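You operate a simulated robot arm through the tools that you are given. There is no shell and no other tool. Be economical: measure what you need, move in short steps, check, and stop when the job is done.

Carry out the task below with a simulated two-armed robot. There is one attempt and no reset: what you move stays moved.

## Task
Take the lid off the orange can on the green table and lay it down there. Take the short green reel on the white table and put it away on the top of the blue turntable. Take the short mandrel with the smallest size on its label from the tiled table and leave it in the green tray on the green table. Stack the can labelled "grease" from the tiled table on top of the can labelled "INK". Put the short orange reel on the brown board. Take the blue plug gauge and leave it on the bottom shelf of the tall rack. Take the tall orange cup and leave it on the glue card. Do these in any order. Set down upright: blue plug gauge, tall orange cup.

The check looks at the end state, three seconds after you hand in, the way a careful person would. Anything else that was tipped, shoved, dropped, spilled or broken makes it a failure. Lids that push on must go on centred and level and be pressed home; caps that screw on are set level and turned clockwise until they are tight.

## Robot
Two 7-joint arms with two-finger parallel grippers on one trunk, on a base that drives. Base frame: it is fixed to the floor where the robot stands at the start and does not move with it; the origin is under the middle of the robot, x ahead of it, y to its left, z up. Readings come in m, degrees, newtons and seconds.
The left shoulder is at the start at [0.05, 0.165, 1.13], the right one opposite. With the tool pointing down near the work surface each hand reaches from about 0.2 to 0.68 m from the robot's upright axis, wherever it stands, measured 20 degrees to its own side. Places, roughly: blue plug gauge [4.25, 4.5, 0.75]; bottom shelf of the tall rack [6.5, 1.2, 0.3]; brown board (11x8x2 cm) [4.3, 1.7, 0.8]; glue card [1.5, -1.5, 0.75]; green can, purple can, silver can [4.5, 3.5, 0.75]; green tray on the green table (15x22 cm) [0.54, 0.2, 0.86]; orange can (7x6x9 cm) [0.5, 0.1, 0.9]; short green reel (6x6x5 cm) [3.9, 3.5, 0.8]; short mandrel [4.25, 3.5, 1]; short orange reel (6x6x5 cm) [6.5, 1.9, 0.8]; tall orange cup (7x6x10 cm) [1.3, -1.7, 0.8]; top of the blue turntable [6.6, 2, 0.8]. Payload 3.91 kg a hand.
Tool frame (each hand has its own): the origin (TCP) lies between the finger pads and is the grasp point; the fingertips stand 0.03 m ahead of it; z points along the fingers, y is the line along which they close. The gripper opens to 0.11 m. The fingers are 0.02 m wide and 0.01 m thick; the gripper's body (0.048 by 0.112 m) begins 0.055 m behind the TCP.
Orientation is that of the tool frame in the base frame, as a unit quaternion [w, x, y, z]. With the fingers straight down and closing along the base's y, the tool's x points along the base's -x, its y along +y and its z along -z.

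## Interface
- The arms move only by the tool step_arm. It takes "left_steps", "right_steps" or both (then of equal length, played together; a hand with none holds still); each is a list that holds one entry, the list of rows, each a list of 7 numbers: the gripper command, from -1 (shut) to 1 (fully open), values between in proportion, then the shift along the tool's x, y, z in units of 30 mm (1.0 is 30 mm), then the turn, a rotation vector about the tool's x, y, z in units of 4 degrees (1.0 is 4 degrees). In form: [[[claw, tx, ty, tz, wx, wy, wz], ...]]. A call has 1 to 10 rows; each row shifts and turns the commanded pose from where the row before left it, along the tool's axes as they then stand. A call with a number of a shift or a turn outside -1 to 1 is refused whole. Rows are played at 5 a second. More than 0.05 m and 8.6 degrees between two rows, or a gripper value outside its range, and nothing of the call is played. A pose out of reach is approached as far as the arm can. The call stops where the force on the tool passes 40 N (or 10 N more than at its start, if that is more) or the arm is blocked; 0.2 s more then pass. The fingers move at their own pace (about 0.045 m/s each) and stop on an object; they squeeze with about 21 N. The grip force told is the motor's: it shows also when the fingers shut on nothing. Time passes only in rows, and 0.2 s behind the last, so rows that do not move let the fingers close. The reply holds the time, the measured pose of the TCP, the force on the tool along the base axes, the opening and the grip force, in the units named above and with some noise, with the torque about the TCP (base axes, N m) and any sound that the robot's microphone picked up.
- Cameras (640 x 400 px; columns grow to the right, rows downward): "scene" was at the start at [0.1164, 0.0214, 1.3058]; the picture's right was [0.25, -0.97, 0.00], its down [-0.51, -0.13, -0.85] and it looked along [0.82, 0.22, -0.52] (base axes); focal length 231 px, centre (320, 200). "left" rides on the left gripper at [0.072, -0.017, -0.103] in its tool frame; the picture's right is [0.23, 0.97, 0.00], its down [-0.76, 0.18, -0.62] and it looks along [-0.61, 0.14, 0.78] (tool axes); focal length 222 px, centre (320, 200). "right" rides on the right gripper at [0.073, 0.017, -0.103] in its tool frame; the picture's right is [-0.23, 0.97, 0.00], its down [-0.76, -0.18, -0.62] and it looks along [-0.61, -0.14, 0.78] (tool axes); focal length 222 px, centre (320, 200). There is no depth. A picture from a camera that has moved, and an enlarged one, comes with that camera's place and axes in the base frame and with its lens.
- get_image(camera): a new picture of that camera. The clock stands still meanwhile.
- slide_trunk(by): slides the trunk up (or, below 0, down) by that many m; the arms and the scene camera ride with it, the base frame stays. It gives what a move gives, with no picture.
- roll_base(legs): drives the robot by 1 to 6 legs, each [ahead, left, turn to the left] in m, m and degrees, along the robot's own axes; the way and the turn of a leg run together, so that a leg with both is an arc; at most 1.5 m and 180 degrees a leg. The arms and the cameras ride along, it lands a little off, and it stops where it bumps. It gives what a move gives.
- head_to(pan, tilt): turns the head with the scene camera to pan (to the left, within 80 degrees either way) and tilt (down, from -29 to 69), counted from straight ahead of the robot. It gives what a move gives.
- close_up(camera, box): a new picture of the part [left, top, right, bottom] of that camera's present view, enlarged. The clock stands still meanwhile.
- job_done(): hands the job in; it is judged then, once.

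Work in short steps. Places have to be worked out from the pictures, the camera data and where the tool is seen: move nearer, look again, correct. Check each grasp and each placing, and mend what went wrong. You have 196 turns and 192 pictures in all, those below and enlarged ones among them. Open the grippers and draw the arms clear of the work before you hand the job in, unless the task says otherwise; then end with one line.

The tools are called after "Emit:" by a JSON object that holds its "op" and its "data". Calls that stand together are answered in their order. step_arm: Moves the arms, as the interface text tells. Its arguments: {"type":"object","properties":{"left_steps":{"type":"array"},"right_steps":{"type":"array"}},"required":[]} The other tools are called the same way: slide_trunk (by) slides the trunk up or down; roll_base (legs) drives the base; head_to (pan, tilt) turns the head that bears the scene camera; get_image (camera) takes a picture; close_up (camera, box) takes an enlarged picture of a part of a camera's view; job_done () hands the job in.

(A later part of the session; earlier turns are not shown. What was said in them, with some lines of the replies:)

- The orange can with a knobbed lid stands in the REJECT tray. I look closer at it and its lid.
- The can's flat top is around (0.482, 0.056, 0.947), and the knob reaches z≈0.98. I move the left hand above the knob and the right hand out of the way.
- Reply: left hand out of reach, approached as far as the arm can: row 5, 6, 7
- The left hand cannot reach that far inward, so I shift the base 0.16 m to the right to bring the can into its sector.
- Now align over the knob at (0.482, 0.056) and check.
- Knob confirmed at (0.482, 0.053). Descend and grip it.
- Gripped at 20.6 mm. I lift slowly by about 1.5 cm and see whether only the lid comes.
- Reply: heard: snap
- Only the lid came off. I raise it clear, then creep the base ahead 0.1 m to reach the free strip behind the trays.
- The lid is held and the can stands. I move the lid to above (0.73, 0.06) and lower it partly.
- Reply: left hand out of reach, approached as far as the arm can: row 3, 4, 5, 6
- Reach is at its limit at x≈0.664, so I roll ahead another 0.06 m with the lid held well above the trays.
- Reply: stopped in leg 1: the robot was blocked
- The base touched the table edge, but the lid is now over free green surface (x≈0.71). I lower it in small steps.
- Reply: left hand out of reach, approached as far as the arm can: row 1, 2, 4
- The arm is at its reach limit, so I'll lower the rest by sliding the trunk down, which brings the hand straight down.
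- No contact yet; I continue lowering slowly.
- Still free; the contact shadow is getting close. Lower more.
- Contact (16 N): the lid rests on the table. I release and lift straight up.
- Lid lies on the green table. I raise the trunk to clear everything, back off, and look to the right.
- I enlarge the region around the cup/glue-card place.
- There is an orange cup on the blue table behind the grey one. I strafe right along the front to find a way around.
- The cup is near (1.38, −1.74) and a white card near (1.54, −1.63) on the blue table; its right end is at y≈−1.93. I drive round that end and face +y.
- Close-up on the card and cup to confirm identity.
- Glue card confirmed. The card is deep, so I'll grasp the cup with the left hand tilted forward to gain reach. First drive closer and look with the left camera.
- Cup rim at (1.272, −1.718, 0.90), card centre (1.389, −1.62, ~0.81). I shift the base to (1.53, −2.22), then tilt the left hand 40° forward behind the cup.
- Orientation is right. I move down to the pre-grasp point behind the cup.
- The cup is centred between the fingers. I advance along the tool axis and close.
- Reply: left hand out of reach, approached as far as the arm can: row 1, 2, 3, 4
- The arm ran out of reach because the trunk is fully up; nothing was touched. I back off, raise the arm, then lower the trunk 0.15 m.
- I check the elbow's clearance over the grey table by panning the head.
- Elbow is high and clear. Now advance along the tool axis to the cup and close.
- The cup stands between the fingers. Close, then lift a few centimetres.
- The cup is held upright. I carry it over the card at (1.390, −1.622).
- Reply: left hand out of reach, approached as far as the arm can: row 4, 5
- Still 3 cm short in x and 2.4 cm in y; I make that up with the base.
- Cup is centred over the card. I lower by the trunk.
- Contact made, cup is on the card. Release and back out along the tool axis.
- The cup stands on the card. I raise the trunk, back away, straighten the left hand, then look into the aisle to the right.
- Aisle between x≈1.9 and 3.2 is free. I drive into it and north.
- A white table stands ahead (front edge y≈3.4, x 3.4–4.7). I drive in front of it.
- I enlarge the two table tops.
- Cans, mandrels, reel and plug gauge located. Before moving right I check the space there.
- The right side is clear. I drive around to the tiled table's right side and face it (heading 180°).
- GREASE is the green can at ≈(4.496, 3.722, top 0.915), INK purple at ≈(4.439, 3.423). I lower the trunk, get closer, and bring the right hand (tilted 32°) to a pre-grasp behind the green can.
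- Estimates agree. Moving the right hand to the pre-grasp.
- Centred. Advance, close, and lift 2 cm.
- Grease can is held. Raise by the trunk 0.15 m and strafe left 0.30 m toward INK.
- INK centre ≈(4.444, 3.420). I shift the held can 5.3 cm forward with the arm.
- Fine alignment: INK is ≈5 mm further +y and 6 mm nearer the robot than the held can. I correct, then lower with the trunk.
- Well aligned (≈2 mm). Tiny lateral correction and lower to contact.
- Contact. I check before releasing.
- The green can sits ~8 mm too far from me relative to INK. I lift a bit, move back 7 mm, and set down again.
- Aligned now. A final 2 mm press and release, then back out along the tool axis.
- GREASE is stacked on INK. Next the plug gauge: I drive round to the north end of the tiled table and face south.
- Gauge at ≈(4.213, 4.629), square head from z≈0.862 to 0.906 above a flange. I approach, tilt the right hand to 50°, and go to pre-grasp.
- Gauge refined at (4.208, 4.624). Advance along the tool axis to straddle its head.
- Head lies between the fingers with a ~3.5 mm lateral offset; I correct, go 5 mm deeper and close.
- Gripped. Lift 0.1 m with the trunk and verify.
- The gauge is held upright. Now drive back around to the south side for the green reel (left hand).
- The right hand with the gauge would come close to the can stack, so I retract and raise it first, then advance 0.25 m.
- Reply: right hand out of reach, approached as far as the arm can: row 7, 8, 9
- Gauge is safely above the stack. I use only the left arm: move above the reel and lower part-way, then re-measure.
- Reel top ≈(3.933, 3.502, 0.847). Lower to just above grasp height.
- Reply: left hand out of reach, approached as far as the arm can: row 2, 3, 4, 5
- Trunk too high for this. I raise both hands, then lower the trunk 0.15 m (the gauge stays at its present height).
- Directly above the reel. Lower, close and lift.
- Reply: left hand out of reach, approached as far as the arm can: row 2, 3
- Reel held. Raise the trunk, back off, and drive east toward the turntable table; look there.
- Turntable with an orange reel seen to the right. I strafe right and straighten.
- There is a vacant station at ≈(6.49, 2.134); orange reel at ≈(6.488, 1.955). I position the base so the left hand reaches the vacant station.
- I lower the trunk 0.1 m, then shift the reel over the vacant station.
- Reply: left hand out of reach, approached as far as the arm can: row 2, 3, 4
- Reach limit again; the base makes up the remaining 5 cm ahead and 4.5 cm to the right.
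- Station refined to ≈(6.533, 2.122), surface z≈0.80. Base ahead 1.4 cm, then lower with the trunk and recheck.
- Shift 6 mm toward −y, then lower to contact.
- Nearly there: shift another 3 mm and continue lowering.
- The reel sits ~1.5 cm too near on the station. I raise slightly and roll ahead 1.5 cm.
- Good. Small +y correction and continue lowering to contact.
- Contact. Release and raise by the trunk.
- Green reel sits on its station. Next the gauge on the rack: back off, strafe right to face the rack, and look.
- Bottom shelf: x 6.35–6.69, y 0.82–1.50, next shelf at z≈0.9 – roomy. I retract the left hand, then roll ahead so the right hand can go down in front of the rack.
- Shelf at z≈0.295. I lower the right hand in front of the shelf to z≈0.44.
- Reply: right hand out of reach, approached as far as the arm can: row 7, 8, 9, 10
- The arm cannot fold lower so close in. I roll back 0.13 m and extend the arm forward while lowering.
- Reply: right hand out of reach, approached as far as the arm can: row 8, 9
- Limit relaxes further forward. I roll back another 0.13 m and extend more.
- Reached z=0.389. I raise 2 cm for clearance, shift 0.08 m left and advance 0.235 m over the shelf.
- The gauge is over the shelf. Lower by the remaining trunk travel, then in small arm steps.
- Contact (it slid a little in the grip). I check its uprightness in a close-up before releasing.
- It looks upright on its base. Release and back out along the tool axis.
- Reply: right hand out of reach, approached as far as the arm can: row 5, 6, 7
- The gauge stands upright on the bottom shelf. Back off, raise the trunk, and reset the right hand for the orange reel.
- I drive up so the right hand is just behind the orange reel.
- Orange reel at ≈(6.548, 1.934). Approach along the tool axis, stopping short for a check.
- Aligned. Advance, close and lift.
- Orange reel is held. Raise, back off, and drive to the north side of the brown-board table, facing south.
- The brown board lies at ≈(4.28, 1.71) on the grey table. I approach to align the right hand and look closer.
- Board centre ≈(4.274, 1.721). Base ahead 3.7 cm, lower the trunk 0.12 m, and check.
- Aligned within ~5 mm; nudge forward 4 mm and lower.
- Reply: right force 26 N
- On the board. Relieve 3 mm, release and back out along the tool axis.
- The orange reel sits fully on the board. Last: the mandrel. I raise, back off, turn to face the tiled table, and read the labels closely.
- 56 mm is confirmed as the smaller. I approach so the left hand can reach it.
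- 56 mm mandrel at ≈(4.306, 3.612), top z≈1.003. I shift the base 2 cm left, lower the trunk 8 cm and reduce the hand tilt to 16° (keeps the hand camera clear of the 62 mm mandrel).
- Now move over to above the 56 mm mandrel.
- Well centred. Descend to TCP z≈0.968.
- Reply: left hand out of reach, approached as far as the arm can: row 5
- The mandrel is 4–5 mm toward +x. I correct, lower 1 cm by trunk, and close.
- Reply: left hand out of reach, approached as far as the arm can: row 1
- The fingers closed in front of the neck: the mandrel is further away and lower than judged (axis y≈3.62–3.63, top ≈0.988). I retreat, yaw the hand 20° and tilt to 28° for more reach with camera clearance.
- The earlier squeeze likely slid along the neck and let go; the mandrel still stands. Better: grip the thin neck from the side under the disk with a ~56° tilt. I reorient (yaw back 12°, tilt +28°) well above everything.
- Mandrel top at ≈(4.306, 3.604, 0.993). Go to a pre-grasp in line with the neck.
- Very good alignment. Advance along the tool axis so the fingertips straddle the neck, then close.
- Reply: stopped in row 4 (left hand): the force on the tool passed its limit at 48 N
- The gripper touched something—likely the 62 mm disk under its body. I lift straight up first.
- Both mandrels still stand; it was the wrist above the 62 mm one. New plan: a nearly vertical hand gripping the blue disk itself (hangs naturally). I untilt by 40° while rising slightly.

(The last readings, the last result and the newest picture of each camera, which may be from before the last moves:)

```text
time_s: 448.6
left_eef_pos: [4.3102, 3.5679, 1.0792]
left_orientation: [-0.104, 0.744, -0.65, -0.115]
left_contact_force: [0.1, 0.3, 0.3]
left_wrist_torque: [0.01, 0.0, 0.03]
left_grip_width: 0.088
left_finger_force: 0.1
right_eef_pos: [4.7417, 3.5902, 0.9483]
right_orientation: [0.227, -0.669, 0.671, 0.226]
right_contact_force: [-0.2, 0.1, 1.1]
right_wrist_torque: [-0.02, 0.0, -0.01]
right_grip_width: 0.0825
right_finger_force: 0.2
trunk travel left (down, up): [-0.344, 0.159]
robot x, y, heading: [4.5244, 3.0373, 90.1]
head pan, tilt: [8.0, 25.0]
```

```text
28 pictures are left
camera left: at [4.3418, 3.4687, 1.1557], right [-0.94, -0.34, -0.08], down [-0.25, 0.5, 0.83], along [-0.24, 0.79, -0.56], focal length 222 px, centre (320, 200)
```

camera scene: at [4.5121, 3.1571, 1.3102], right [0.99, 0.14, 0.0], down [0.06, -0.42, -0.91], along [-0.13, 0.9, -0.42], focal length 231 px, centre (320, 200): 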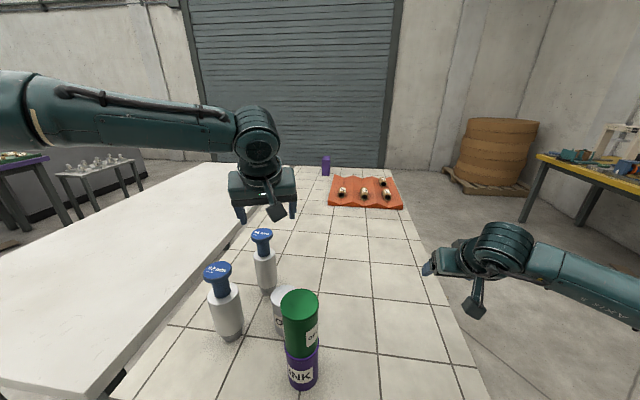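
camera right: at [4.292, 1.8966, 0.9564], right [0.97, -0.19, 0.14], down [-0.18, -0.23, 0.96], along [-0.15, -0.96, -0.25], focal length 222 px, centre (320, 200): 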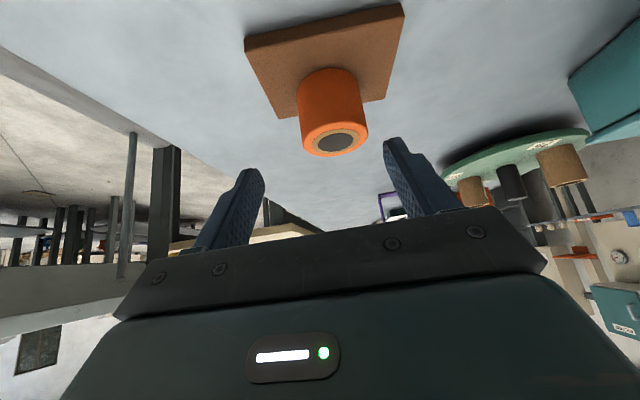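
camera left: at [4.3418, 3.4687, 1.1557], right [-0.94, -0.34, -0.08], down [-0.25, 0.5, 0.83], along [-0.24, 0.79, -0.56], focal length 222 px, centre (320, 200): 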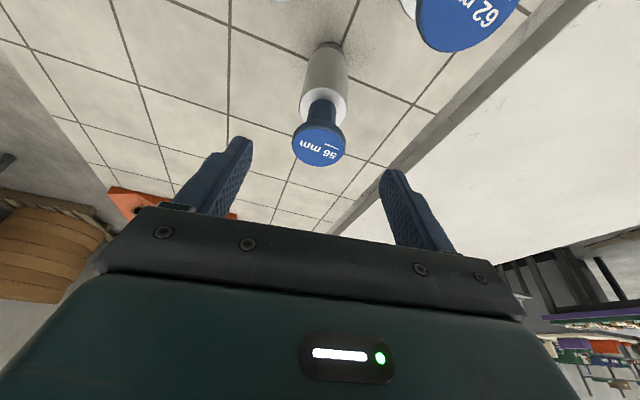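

Disk centre lies ~9.7 cm ahead along the fingers and 1.1 cm forward. I move there and check.

Emit:
{"op": "step_arm", "data": {"left_steps": [[[0.6, -0.38, 0.05, 0, 0, 0, 0], [0.6, 0, 0, 0.82, 0, 0, 0], [0.6, 0, 0, 0.82, 0, 0, 0], [0.6, 0, 0, 0.82, 0, 0, 0], [0.6, 0, 0, 0.82, 0, 0, 0], [0.6, 0, 0, 0, 0, 0, 0]]]}}

Emit:
{"op": "get_image", "data": {"camera": "left"}}

```text
time_s: 450.0
left_eef_pos: [4.3055, 3.6087, 0.9895]
left_orientation: [-0.105, 0.744, -0.65, -0.115]
left_contact_force: [0.9, 0.0, 0.2]
left_wrist_torque: [0.0, -0.01, -0.02]
left_grip_width: 0.088
left_finger_force: 0.1
right_eef_pos: [4.7419, 3.5916, 0.949]
right_orientation: [0.227, -0.669, 0.671, 0.226]
right_contact_force: [1.1, -0.3, 0.8]
right_wrist_torque: [0.01, -0.02, 0.0]
right_grip_width: 0.0823
right_finger_force: 0.1
trunk travel left (down, up): [-0.344, 0.159]
robot x, y, heading: [4.5225, 3.0364, 90.0]
head pan, tilt: [8.0, 25.0]
```

```text
27 pictures are left
camera left: at [4.3372, 3.5092, 1.0653], right [-0.94, -0.34, -0.08], down [-0.25, 0.5, 0.83], along [-0.25, 0.79, -0.56], focal length 222 px, centre (320, 200)
```

left: 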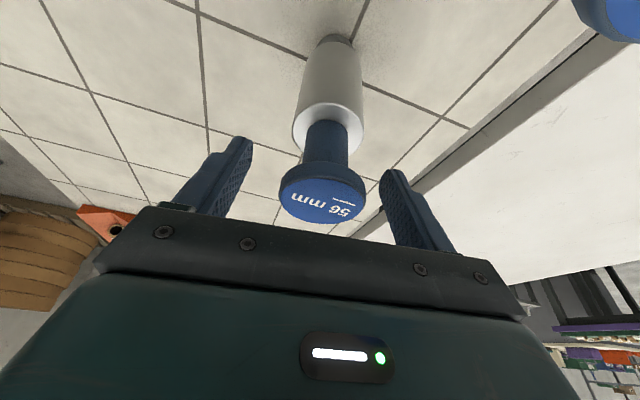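

The disk is between the finger pads, centred. Close and lift slowly.

Emit:
{"op": "step_arm", "data": {"left_steps": [[[-1, 0, 0.05, 0, 0, 0, 0], [-1, 0, 0, 0, 0, 0, 0], [-1, 0, 0, 0, 0, 0, 0], [-1, 0, 0, 0, 0, 0, 0]]]}}

Emit:
{"op": "slide_trunk", "data": {"by": 0.03}}

Emit:
{"op": "get_image", "data": {"camera": "left"}}

Emit:
{"op": "close_up", "data": {"camera": "scene", "box": [180, 170, 340, 340]}}

```text
time_s: 451.0
left_eef_pos: [4.3026, 3.6078, 0.9895]
left_orientation: [-0.105, 0.745, -0.649, -0.116]
left_contact_force: [-0.4, 0.8, 0.5]
left_wrist_torque: [0.07, 0.01, 0.0]
left_grip_width: 0.0522
left_finger_force: 21.3
right_eef_pos: [4.743, 3.5922, 0.9486]
right_orientation: [0.227, -0.669, 0.671, 0.225]
right_contact_force: [-0.2, -0.1, 0.0]
right_wrist_torque: [0.02, 0.01, 0.02]
right_grip_width: 0.0824
right_finger_force: 0.0
trunk travel left (down, up): [-0.344, 0.159]
robot x, y, heading: [4.5254, 3.0369, 90.2]
head pan, tilt: [8.0, 25.0]
```

```text
time_s: 451.8
left_eef_pos: [4.3046, 3.608, 1.0185]
left_orientation: [-0.105, 0.743, -0.65, -0.115]
left_contact_force: [0.2, 0.6, -2.9]
left_wrist_torque: [-0.02, -0.03, -0.03]
left_grip_width: 0.0523
left_finger_force: 21.2
right_eef_pos: [4.7421, 3.5919, 0.9779]
right_orientation: [0.227, -0.669, 0.67, 0.225]
right_contact_force: [-0.6, -0.1, 0.2]
right_wrist_torque: [0.02, -0.02, 0.04]
right_grip_width: 0.0824
right_finger_force: 0.1
trunk travel left (down, up): [-0.374, 0.129]
robot x, y, heading: [4.5217, 3.0411, 90.0]
head pan, tilt: [8.0, 25.0]
```

```text
26 pictures are left
camera left: at [4.3352, 3.5091, 1.0947], right [-0.94, -0.34, -0.08], down [-0.25, 0.5, 0.83], along [-0.25, 0.79, -0.56], focal length 222 px, centre (320, 200)
```

left: 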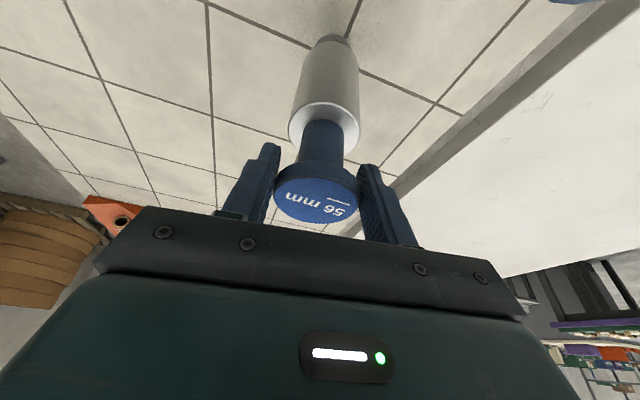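

```text
2.35 times, centred on (260, 255) of scene
camera zoom: at [4.5114, 3.1578, 1.3402], right [0.99, 0.14, 0.0], down [0.06, -0.42, -0.91], along [-0.13, 0.9, -0.42], focal length 544 px, centre (461, 71)
```

zoom: 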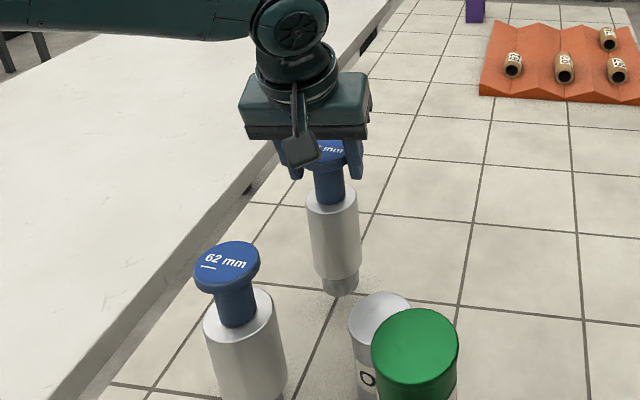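

The mandrel is lifted (≈3 N). Raise high enough to clear the 62 mm one, then back straight out.

Emit:
{"op": "slide_trunk", "data": {"by": 0.125}}

Emit:
{"op": "step_arm", "data": {"left_steps": [[[-1, -0.24, 0, -0.8, 0, 0, 0], [-1, -0.24, 0, -0.8, 0, 0, 0], [-1, -0.24, 0, -0.8, 0, 0, 0], [-1, -0.24, 0, -0.8, 0, 0, 0], [-1, 0, 0, 0, 0, 0, 0]]]}}

Emit:
{"op": "get_image", "data": {"camera": "scene"}}

```text
time_s: 453.3
left_eef_pos: [4.304, 3.6075, 1.1439]
left_orientation: [-0.105, 0.744, -0.65, -0.116]
left_contact_force: [0.5, -0.2, -3.4]
left_wrist_torque: [-0.03, -0.01, 0.0]
left_grip_width: 0.0523
left_finger_force: 21.1
right_eef_pos: [4.7417, 3.5921, 1.1033]
right_orientation: [0.227, -0.669, 0.671, 0.225]
right_contact_force: [-0.4, -0.1, -0.1]
right_wrist_torque: [-0.01, 0.0, 0.0]
right_grip_width: 0.0826
right_finger_force: 0.1
trunk travel left (down, up): [-0.499, 0.004]
robot x, y, heading: [4.5236, 3.0415, 89.9]
head pan, tilt: [8.0, 25.0]
```

```text
time_s: 454.5
left_eef_pos: [4.3023, 3.6048, 1.2462]
left_orientation: [-0.106, 0.743, -0.65, -0.116]
left_contact_force: [-0.8, -0.1, -2.5]
left_wrist_torque: [-0.02, -0.01, 0.01]
left_grip_width: 0.0522
left_finger_force: 21.3
right_eef_pos: [4.7424, 3.592, 1.1039]
right_orientation: [0.228, -0.669, 0.672, 0.224]
right_contact_force: [-0.2, -0.1, 0.3]
right_wrist_torque: [-0.01, 0.04, 0.01]
right_grip_width: 0.0826
right_finger_force: 0.1
trunk travel left (down, up): [-0.499, 0.004]
robot x, y, heading: [4.5206, 3.0384, 90.0]
head pan, tilt: [8.0, 25.0]
```

```text
24 pictures are left
camera scene: at [4.5114, 3.1577, 1.4651], right [0.99, 0.14, 0.0], down [0.06, -0.42, -0.91], along [-0.13, 0.9, -0.42], focal length 231 px, centre (320, 200)
```

scene: 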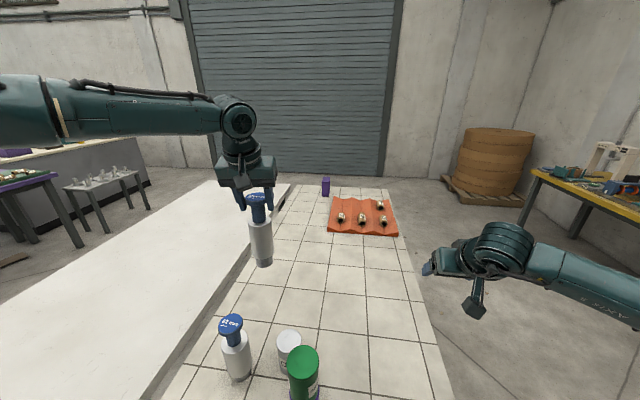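

Clear. Now the long drive back to the green table by the known route (first part).

Emit:
{"op": "roll_base", "data": {"legs": [[-0.32, 0, 0], [0, 1.0, 0], [0, 0.97, 0], [-1.5, 0, 0], [-1.5, 0, 0], [-1.5, 0, 0]]}}

Emit:
{"op": "roll_base", "data": {"legs": [[-0.95, 0, 0]]}}

Emit:
{"op": "get_image", "data": {"camera": "left"}}

```text
time_s: 494.8
left_eef_pos: [2.1731, -1.165, 1.2448]
left_orientation: [-0.111, 0.716, -0.68, -0.111]
left_contact_force: [0.2, -0.3, -4.0]
left_wrist_torque: [-0.01, 0.03, 0.0]
left_grip_width: 0.0518
left_finger_force: 21.1
right_eef_pos: [2.6094, -1.213, 1.1043]
right_orientation: [0.237, -0.64, 0.699, 0.214]
right_contact_force: [0.2, -0.4, -0.7]
right_wrist_torque: [0.01, -0.01, 0.0]
right_grip_width: 0.0826
right_finger_force: 0.1
trunk travel left (down, up): [-0.499, 0.004]
robot x, y, heading: [2.3479, -1.7494, 85.3]
head pan, tilt: [8.0, 25.0]
```

```text
time_s: 499.8
left_eef_pos: [2.0928, -2.1038, 1.2461]
left_orientation: [-0.109, 0.717, -0.679, -0.111]
left_contact_force: [-0.4, -0.2, -2.7]
left_wrist_torque: [-0.03, 0.02, 0.01]
left_grip_width: 0.0517
left_finger_force: 20.5
right_eef_pos: [2.5308, -2.1527, 1.1035]
right_orientation: [0.237, -0.641, 0.698, 0.215]
right_contact_force: [0.6, 0.4, -0.1]
right_wrist_torque: [-0.02, 0.02, -0.01]
right_grip_width: 0.0821
right_finger_force: 0.1
trunk travel left (down, up): [-0.499, 0.004]
robot x, y, heading: [2.2698, -2.6858, 85.6]
head pan, tilt: [8.0, 25.0]
```

```text
23 pictures are left
camera left: at [2.1167, -2.2054, 1.3213], right [-0.96, -0.27, -0.08], down [-0.21, 0.52, 0.83], along [-0.18, 0.81, -0.56], focal length 222 px, centre (320, 200)
```

left: 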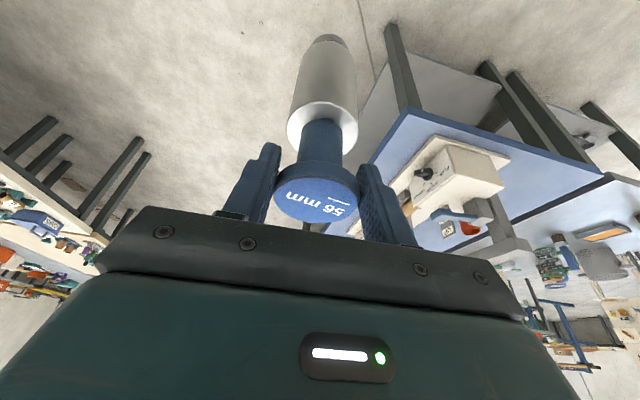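

Mandrel is secure. Turn to heading 0 and back west, then strafe north to the green table.

Emit:
{"op": "roll_base", "data": {"legs": [[0, 0, -85.6], [-1.3, 0, 0], [-1.3, 0, 0]]}}

```text
time_s: 515.9
left_eef_pos: [0.2842, -2.4925, 1.2447]
left_orientation: [0.157, -0.067, 0.985, 0.007]
left_contact_force: [-0.3, 0.9, -3.2]
left_wrist_torque: [-0.03, 0.09, -0.02]
left_grip_width: 0.0515
left_finger_force: 21.6
right_eef_pos: [0.2721, -2.9326, 1.1032]
right_orientation: [0.32, 0.001, 0.947, -0.001]
right_contact_force: [-0.6, -0.5, -0.1]
right_wrist_torque: [-0.01, 0.02, 0.0]
right_grip_width: 0.0825
right_finger_force: 0.0
trunk travel left (down, up): [-0.499, 0.004]
robot x, y, heading: [-0.2819, -2.7158, 0.1]
head pan, tilt: [8.0, 25.0]
```

Emit:
{"op": "roll_base", "data": {"legs": [[-0.06, 1.35, 0], [0, 1.35, 0]]}}

Emit:
{"op": "head_to", "data": {"pan": 12, "tilt": 32}}

Emit:
{"op": "get_image", "data": {"camera": "scene"}}

```text
time_s: 539.2
left_eef_pos: [0.2481, 0.1499, 1.2452]
left_orientation: [0.156, -0.057, 0.986, 0.006]
left_contact_force: [-0.2, -0.2, -3.7]
left_wrist_torque: [-0.02, 0.06, -0.01]
left_grip_width: 0.0515
left_finger_force: 20.7
right_eef_pos: [0.2259, -0.2898, 1.1037]
right_orientation: [0.319, 0.01, 0.948, -0.005]
right_contact_force: [0.6, 0.7, 0.0]
right_wrist_torque: [-0.04, 0.01, 0.03]
right_grip_width: 0.0824
right_finger_force: 0.0
trunk travel left (down, up): [-0.499, 0.004]
robot x, y, heading: [-0.3222, -0.0563, -1.0]
head pan, tilt: [8.0, 25.0]
```

```text
time_s: 539.8
left_eef_pos: [0.2466, 0.1501, 1.2437]
left_orientation: [0.155, -0.057, 0.986, 0.005]
left_contact_force: [0.2, -0.5, -3.5]
left_wrist_torque: [-0.02, 0.02, -0.01]
left_grip_width: 0.0518
left_finger_force: 21.6
right_eef_pos: [0.2258, -0.2884, 1.1025]
right_orientation: [0.32, 0.01, 0.947, -0.005]
right_contact_force: [-0.7, 0.5, 0.0]
right_wrist_torque: [-0.05, 0.02, 0.01]
right_grip_width: 0.0826
right_finger_force: 0.1
trunk travel left (down, up): [-0.499, 0.004]
robot x, y, heading: [-0.3236, -0.0604, -1.4]
head pan, tilt: [12.0, 32.0]
```

```text
22 pictures are left
camera scene: at [-0.2051, -0.0455, 1.4541], right [0.19, -0.98, 0.0], down [-0.52, -0.1, -0.85], along [0.83, 0.16, -0.53], focal length 231 px, centre (320, 200)
```

scene: 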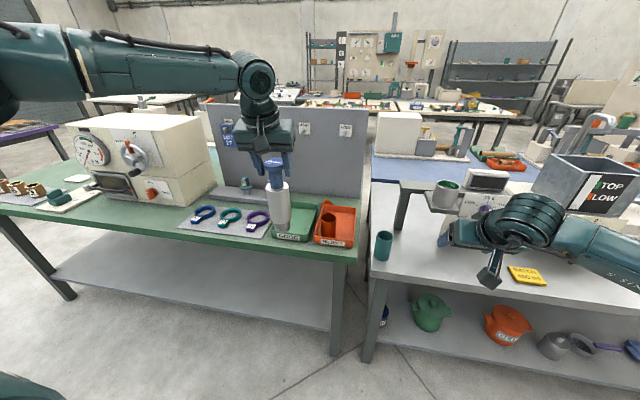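

Pull the right hand back and up first, then advance so the mandrel comes over the green tray.

Emit:
{"op": "step_arm", "data": {"right_steps": [[[0.5, 0.325, 0, -0.95, 0, 0, 0], [0.5, 0.325, 0, -0.95, 0, 0, 0], [0.5, 0.325, 0, -0.95, 0, 0, 0], [0.5, 0.325, 0, -0.95, 0, 0, 0], [0.5, 0.325, 0, -0.95, 0, 0, 0], [0.5, 0.325, 0, -0.95, 0, 0, 0]]]}}

Emit:
{"op": "roll_base", "data": {"legs": [[0, 0.06, 1.2], [0.28, 0, 0]]}}

Emit:
{"op": "get_image", "data": {"camera": "scene"}}

Emit:
{"op": "get_image", "data": {"camera": "left"}}

```text
time_s: 541.2
left_eef_pos: [0.2477, 0.1514, 1.2451]
left_orientation: [0.156, -0.056, 0.986, 0.005]
left_contact_force: [0.3, -0.1, -2.5]
left_wrist_torque: [0.01, 0.01, 0.01]
left_grip_width: 0.0518
left_finger_force: 20.5
right_eef_pos: [0.0732, -0.2846, 1.2048]
right_orientation: [0.32, 0.012, 0.947, -0.005]
right_contact_force: [-1.2, -0.1, -0.6]
right_wrist_torque: [-0.01, -0.01, -0.01]
right_grip_width: 0.0825
right_finger_force: 0.1
trunk travel left (down, up): [-0.499, 0.004]
robot x, y, heading: [-0.3253, -0.0585, -1.2]
head pan, tilt: [12.0, 32.0]
```

```text
time_s: 544.0
left_eef_pos: [0.5216, 0.2226, 1.2452]
left_orientation: [0.155, -0.067, 0.986, 0.007]
left_contact_force: [0.8, 0.1, -3.6]
left_wrist_torque: [0.03, 0.04, -0.02]
left_grip_width: 0.0511
left_finger_force: 20.9
right_eef_pos: [0.3583, -0.2158, 1.2042]
right_orientation: [0.319, 0.0, 0.948, -0.002]
right_contact_force: [-0.6, 0.6, 0.0]
right_wrist_torque: [-0.04, 0.02, 0.03]
right_grip_width: 0.0825
right_finger_force: 0.1
trunk travel left (down, up): [-0.499, 0.004]
robot x, y, heading: [-0.0444, 0.0046, 0.0]
head pan, tilt: [12.0, 32.0]
```

```text
21 pictures are left
camera scene: at [0.073, 0.0173, 1.454], right [0.21, -0.98, 0.0], down [-0.52, -0.11, -0.85], along [0.83, 0.18, -0.53], focal length 231 px, centre (320, 200)
```

scene: 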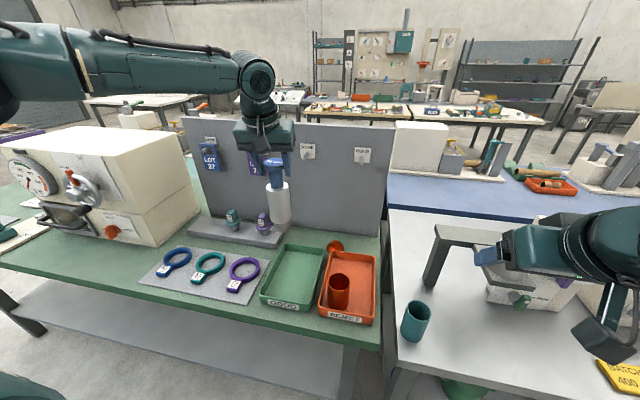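

```text
20 pictures are left
camera left: at [0.4254, 0.1915, 1.3209], right [-0.35, 0.94, -0.08], down [0.5, 0.25, 0.83], along [0.79, 0.25, -0.56], focal length 222 px, centre (320, 200)
```

left: 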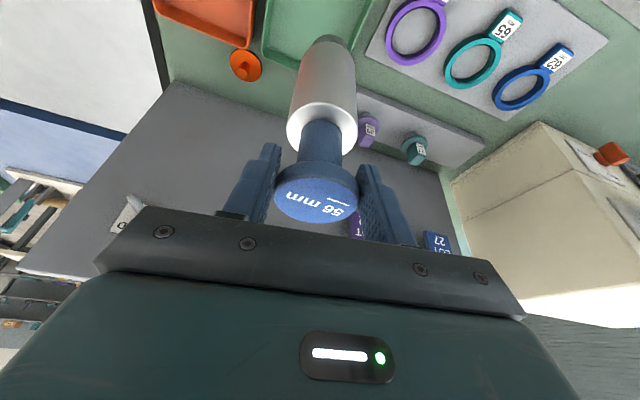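

All intact. Shift 2.5 cm right to centre on the green tray and lower by the trunk.

Emit:
{"op": "roll_base", "data": {"legs": [[0.005, -0.026, 0]]}}

Emit:
{"op": "slide_trunk", "data": {"by": -0.14}}

Emit:
{"op": "close_up", "data": {"camera": "scene", "box": [220, 150, 400, 330]}}

Emit:
{"op": "get_image", "data": {"camera": "left"}}

```text
time_s: 544.9
left_eef_pos: [0.5257, 0.1982, 1.2453]
left_orientation: [0.156, -0.069, 0.985, 0.008]
left_contact_force: [1.0, 0.1, -3.1]
left_wrist_torque: [0.03, 0.04, 0.03]
left_grip_width: 0.0513
left_finger_force: 21.3
right_eef_pos: [0.3634, -0.2405, 1.2035]
right_orientation: [0.319, -0.001, 0.948, 0.0]
right_contact_force: [0.0, -0.5, -0.1]
right_wrist_torque: [0.05, -0.03, 0.02]
right_grip_width: 0.0825
right_finger_force: 0.1
trunk travel left (down, up): [-0.499, 0.004]
robot x, y, heading: [-0.0389, -0.0252, 0.0]
head pan, tilt: [12.0, 32.0]
```

```text
time_s: 546.6
left_eef_pos: [0.5245, 0.198, 1.1053]
left_orientation: [0.155, -0.067, 0.986, 0.006]
left_contact_force: [0.4, -0.2, -2.6]
left_wrist_torque: [0.01, 0.08, -0.01]
left_grip_width: 0.0514
left_finger_force: 21.2
right_eef_pos: [0.3641, -0.2411, 1.0635]
right_orientation: [0.32, -0.001, 0.948, 0.001]
right_contact_force: [0.5, 0.2, -0.2]
right_wrist_torque: [-0.04, -0.01, -0.03]
right_grip_width: 0.0822
right_finger_force: 0.0
trunk travel left (down, up): [-0.359, 0.144]
robot x, y, heading: [-0.0441, -0.024, -0.3]
head pan, tilt: [12.0, 32.0]
```

```text
2.22 times, centred on (310, 240) of scene
camera zoom: at [0.0772, -0.0079, 1.3141], right [0.21, -0.98, 0.0], down [-0.52, -0.11, -0.85], along [0.83, 0.18, -0.53], focal length 513 px, centre (342, 111)
```

zoom: 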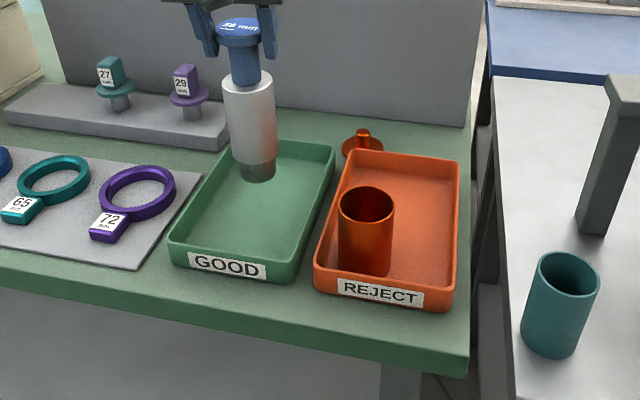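

```text
18 pictures are left
camera left: at [0.4296, 0.1665, 1.1812], right [-0.35, 0.94, -0.08], down [0.5, 0.25, 0.83], along [0.79, 0.25, -0.56], focal length 222 px, centre (320, 200)
```

left: 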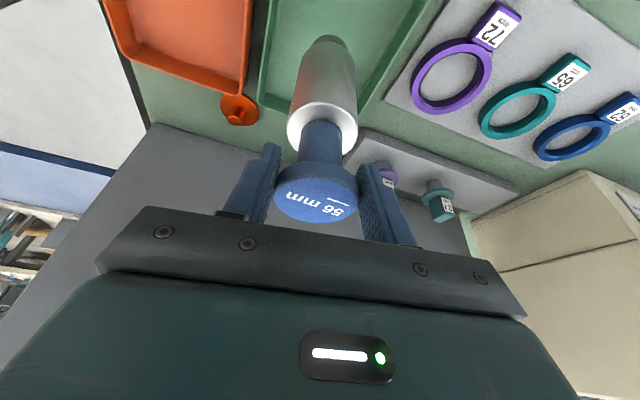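

Centred over the tray. Continue down to contact.

Emit:
{"op": "slide_trunk", "data": {"by": -0.035}}

Emit:
{"op": "slide_trunk", "data": {"by": -0.008}}

Emit:
{"op": "close_up", "data": {"camera": "scene", "box": [240, 150, 380, 290]}}

```text
time_s: 547.4
left_eef_pos: [0.5253, 0.1973, 1.0695]
left_orientation: [0.155, -0.067, 0.986, 0.007]
left_contact_force: [-0.5, 1.0, -3.1]
left_wrist_torque: [0.01, 0.06, -0.01]
left_grip_width: 0.0512
left_finger_force: 20.7
right_eef_pos: [0.3635, -0.2408, 1.0289]
right_orientation: [0.32, 0.0, 0.947, -0.001]
right_contact_force: [-0.1, 0.6, 0.6]
right_wrist_torque: [0.05, -0.01, -0.01]
right_grip_width: 0.0825
right_finger_force: 0.0
trunk travel left (down, up): [-0.324, 0.179]
robot x, y, heading: [-0.0424, -0.0247, 0.1]
head pan, tilt: [12.0, 32.0]
```

```text
time_s: 547.9
left_eef_pos: [0.5256, 0.1976, 1.0622]
left_orientation: [0.155, -0.067, 0.986, 0.007]
left_contact_force: [0.3, 0.6, -3.2]
left_wrist_torque: [0.01, 0.04, -0.02]
left_grip_width: 0.0513
left_finger_force: 20.8
right_eef_pos: [0.3631, -0.2401, 1.0213]
right_orientation: [0.32, 0.0, 0.947, -0.001]
right_contact_force: [0.0, 1.1, -0.4]
right_wrist_torque: [0.03, -0.02, -0.01]
right_grip_width: 0.0825
right_finger_force: 0.1
trunk travel left (down, up): [-0.316, 0.187]
robot x, y, heading: [-0.0386, -0.0255, -0.1]
head pan, tilt: [12.0, 32.0]
```

```text
2.86 times, centred on (310, 220) of scene
camera zoom: at [0.0771, -0.0079, 1.2711], right [0.21, -0.98, 0.0], down [-0.52, -0.11, -0.85], along [0.83, 0.18, -0.53], focal length 660 px, centre (349, 143)
```

zoom: 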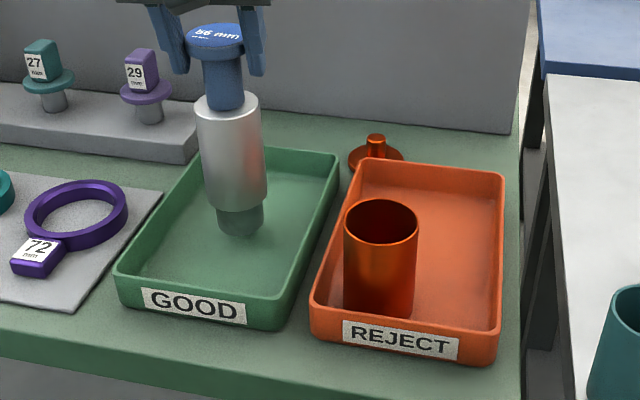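

Emit:
{"op": "slide_trunk", "data": {"by": -0.008}}

Emit:
{"op": "slide_trunk", "data": {"by": -0.006}}

Emit:
{"op": "slide_trunk", "data": {"by": -0.006}}

```text
time_s: 548.5
left_eef_pos: [0.5244, 0.1977, 1.0544]
left_orientation: [0.155, -0.068, 0.986, 0.008]
left_contact_force: [0.3, -0.2, -2.4]
left_wrist_torque: [0.0, 0.06, -0.02]
left_grip_width: 0.0514
left_finger_force: 20.9
right_eef_pos: [0.3621, -0.2405, 1.0134]
right_orientation: [0.32, 0.0, 0.947, -0.001]
right_contact_force: [0.1, -0.5, -0.3]
right_wrist_torque: [0.02, 0.01, -0.03]
right_grip_width: 0.0825
right_finger_force: 0.1
trunk travel left (down, up): [-0.308, 0.195]
robot x, y, heading: [-0.0392, -0.0285, 0.5]
head pan, tilt: [12.0, 32.0]
```

```text
time_s: 549.0
left_eef_pos: [0.5257, 0.1976, 1.048]
left_orientation: [0.156, -0.067, 0.986, 0.007]
left_contact_force: [0.1, -0.8, -3.3]
left_wrist_torque: [-0.02, 0.05, -0.02]
left_grip_width: 0.0514
left_finger_force: 20.9
right_eef_pos: [0.3638, -0.2406, 1.0063]
right_orientation: [0.319, -0.001, 0.948, -0.001]
right_contact_force: [-1.1, 0.5, -0.4]
right_wrist_torque: [0.01, 0.01, 0.01]
right_grip_width: 0.0825
right_finger_force: 0.1
trunk travel left (down, up): [-0.302, 0.201]
robot x, y, heading: [-0.0396, -0.0277, -0.1]
head pan, tilt: [12.0, 32.0]
```

```text
time_s: 549.6
left_eef_pos: [0.5252, 0.1973, 1.0457]
left_orientation: [0.158, -0.066, 0.985, 0.006]
left_contact_force: [-1.4, 0.6, 8.6]
left_wrist_torque: [0.15, 0.19, 0.05]
left_grip_width: 0.0516
left_finger_force: 21.4
right_eef_pos: [0.3622, -0.2406, 1.002]
right_orientation: [0.321, 0.0, 0.947, -0.002]
right_contact_force: [-0.4, 0.3, -0.1]
right_wrist_torque: [0.01, 0.0, 0.01]
right_grip_width: 0.0824
right_finger_force: 0.0
trunk travel left (down, up): [-0.296, 0.207]
robot x, y, heading: [-0.0388, -0.0256, 0.4]
head pan, tilt: [12.0, 32.0]
```

Contact with the tray floor. Release and rise straight up.

Emit:
{"op": "step_arm", "data": {"left_steps": [[[0, 0, 0, 0, 0, 0, 0], [0.6, 0, 0, 0, 0, 0, 0], [0.6, 0, 0, 0, 0, 0, 0], [0.6, 0, 0, 0, 0, 0, 0]]]}}

Emit:
{"op": "slide_trunk", "data": {"by": 0.12}}

Emit:
{"op": "get_image", "data": {"camera": "scene"}}

```text
time_s: 550.6
left_eef_pos: [0.5253, 0.1974, 1.0417]
left_orientation: [0.155, -0.069, 0.986, 0.008]
left_contact_force: [-0.4, 1.0, -0.2]
left_wrist_torque: [-0.03, -0.01, -0.02]
left_grip_width: 0.0878
left_finger_force: 0.0
right_eef_pos: [0.3626, -0.2409, 1.002]
right_orientation: [0.32, -0.001, 0.948, -0.001]
right_contact_force: [0.0, 0.4, 0.3]
right_wrist_torque: [-0.01, 0.02, 0.01]
right_grip_width: 0.0827
right_finger_force: 0.1
trunk travel left (down, up): [-0.296, 0.207]
robot x, y, heading: [-0.0386, -0.0255, 0.0]
head pan, tilt: [12.0, 32.0]
```

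```text
time_s: 552.1
left_eef_pos: [0.5255, 0.1982, 1.1612]
left_orientation: [0.155, -0.067, 0.986, 0.007]
left_contact_force: [-0.7, -0.2, 0.9]
left_wrist_torque: [0.0, 0.03, -0.02]
left_grip_width: 0.088
left_finger_force: 0.0
right_eef_pos: [0.3633, -0.2416, 1.1213]
right_orientation: [0.32, 0.0, 0.947, -0.001]
right_contact_force: [-0.7, 0.2, -0.6]
right_wrist_torque: [-0.02, 0.0, 0.02]
right_grip_width: 0.0825
right_finger_force: 0.1
trunk travel left (down, up): [-0.416, 0.087]
robot x, y, heading: [-0.0439, -0.0235, 0.3]
head pan, tilt: [12.0, 32.0]
```

```text
16 pictures are left
camera scene: at [0.0771, -0.008, 1.3711], right [0.21, -0.98, 0.0], down [-0.52, -0.11, -0.85], along [0.83, 0.18, -0.53], focal length 231 px, centre (320, 200)
```

scene: 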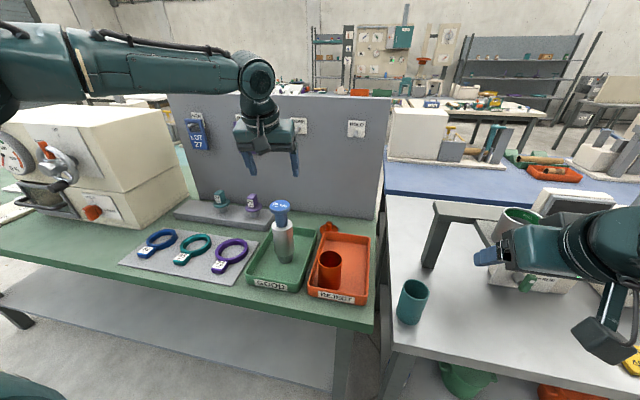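

The mandrel stands in the green tray. I back clear and take a last close look.

Emit:
{"op": "roll_base", "data": {"legs": [[-0.4, 0, 0]]}}

Emit:
{"op": "close_up", "data": {"camera": "scene", "box": [240, 150, 400, 290]}}

```text
time_s: 554.6
left_eef_pos: [0.1275, 0.1955, 1.1624]
left_orientation: [0.157, -0.066, 0.985, 0.007]
left_contact_force: [-0.9, -0.9, -0.2]
left_wrist_torque: [0.01, -0.03, -0.02]
left_grip_width: 0.0878
left_finger_force: 0.0
right_eef_pos: [-0.0359, -0.2419, 1.121]
right_orientation: [0.319, 0.002, 0.948, -0.001]
right_contact_force: [-0.8, 0.4, -0.8]
right_wrist_torque: [0.01, 0.0, -0.04]
right_grip_width: 0.0827
right_finger_force: 0.1
trunk travel left (down, up): [-0.416, 0.087]
robot x, y, heading: [-0.4364, -0.0278, -0.2]
head pan, tilt: [12.0, 32.0]
```

```text
2.86 times, centred on (320, 220) of scene
camera zoom: at [-0.3215, -0.0087, 1.3712], right [0.21, -0.98, 0.0], down [-0.52, -0.11, -0.85], along [0.83, 0.17, -0.53], focal length 660 px, centre (320, 143)
```

zoom: 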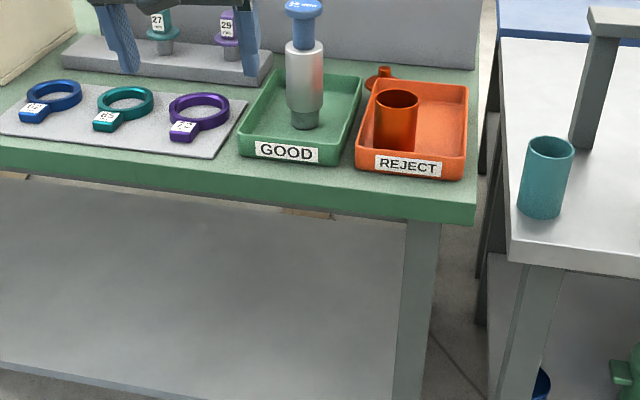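

Everything here is in place, with both grippers open and clear of the work. I hand the job in.

Emit:
{"op": "job_done", "data": {}}

```text
The job is handed in.
```

I did all seven parts and handed the job in: can lid, green reel, 56 mm mandrel, grease-on-INK stack, orange reel, plug gauge and cup. On the way the base bumped the green table once, and at the tiled table the left hand hit something with 48 N, probably the 62 mm mandrel, but nothing looked tipped.
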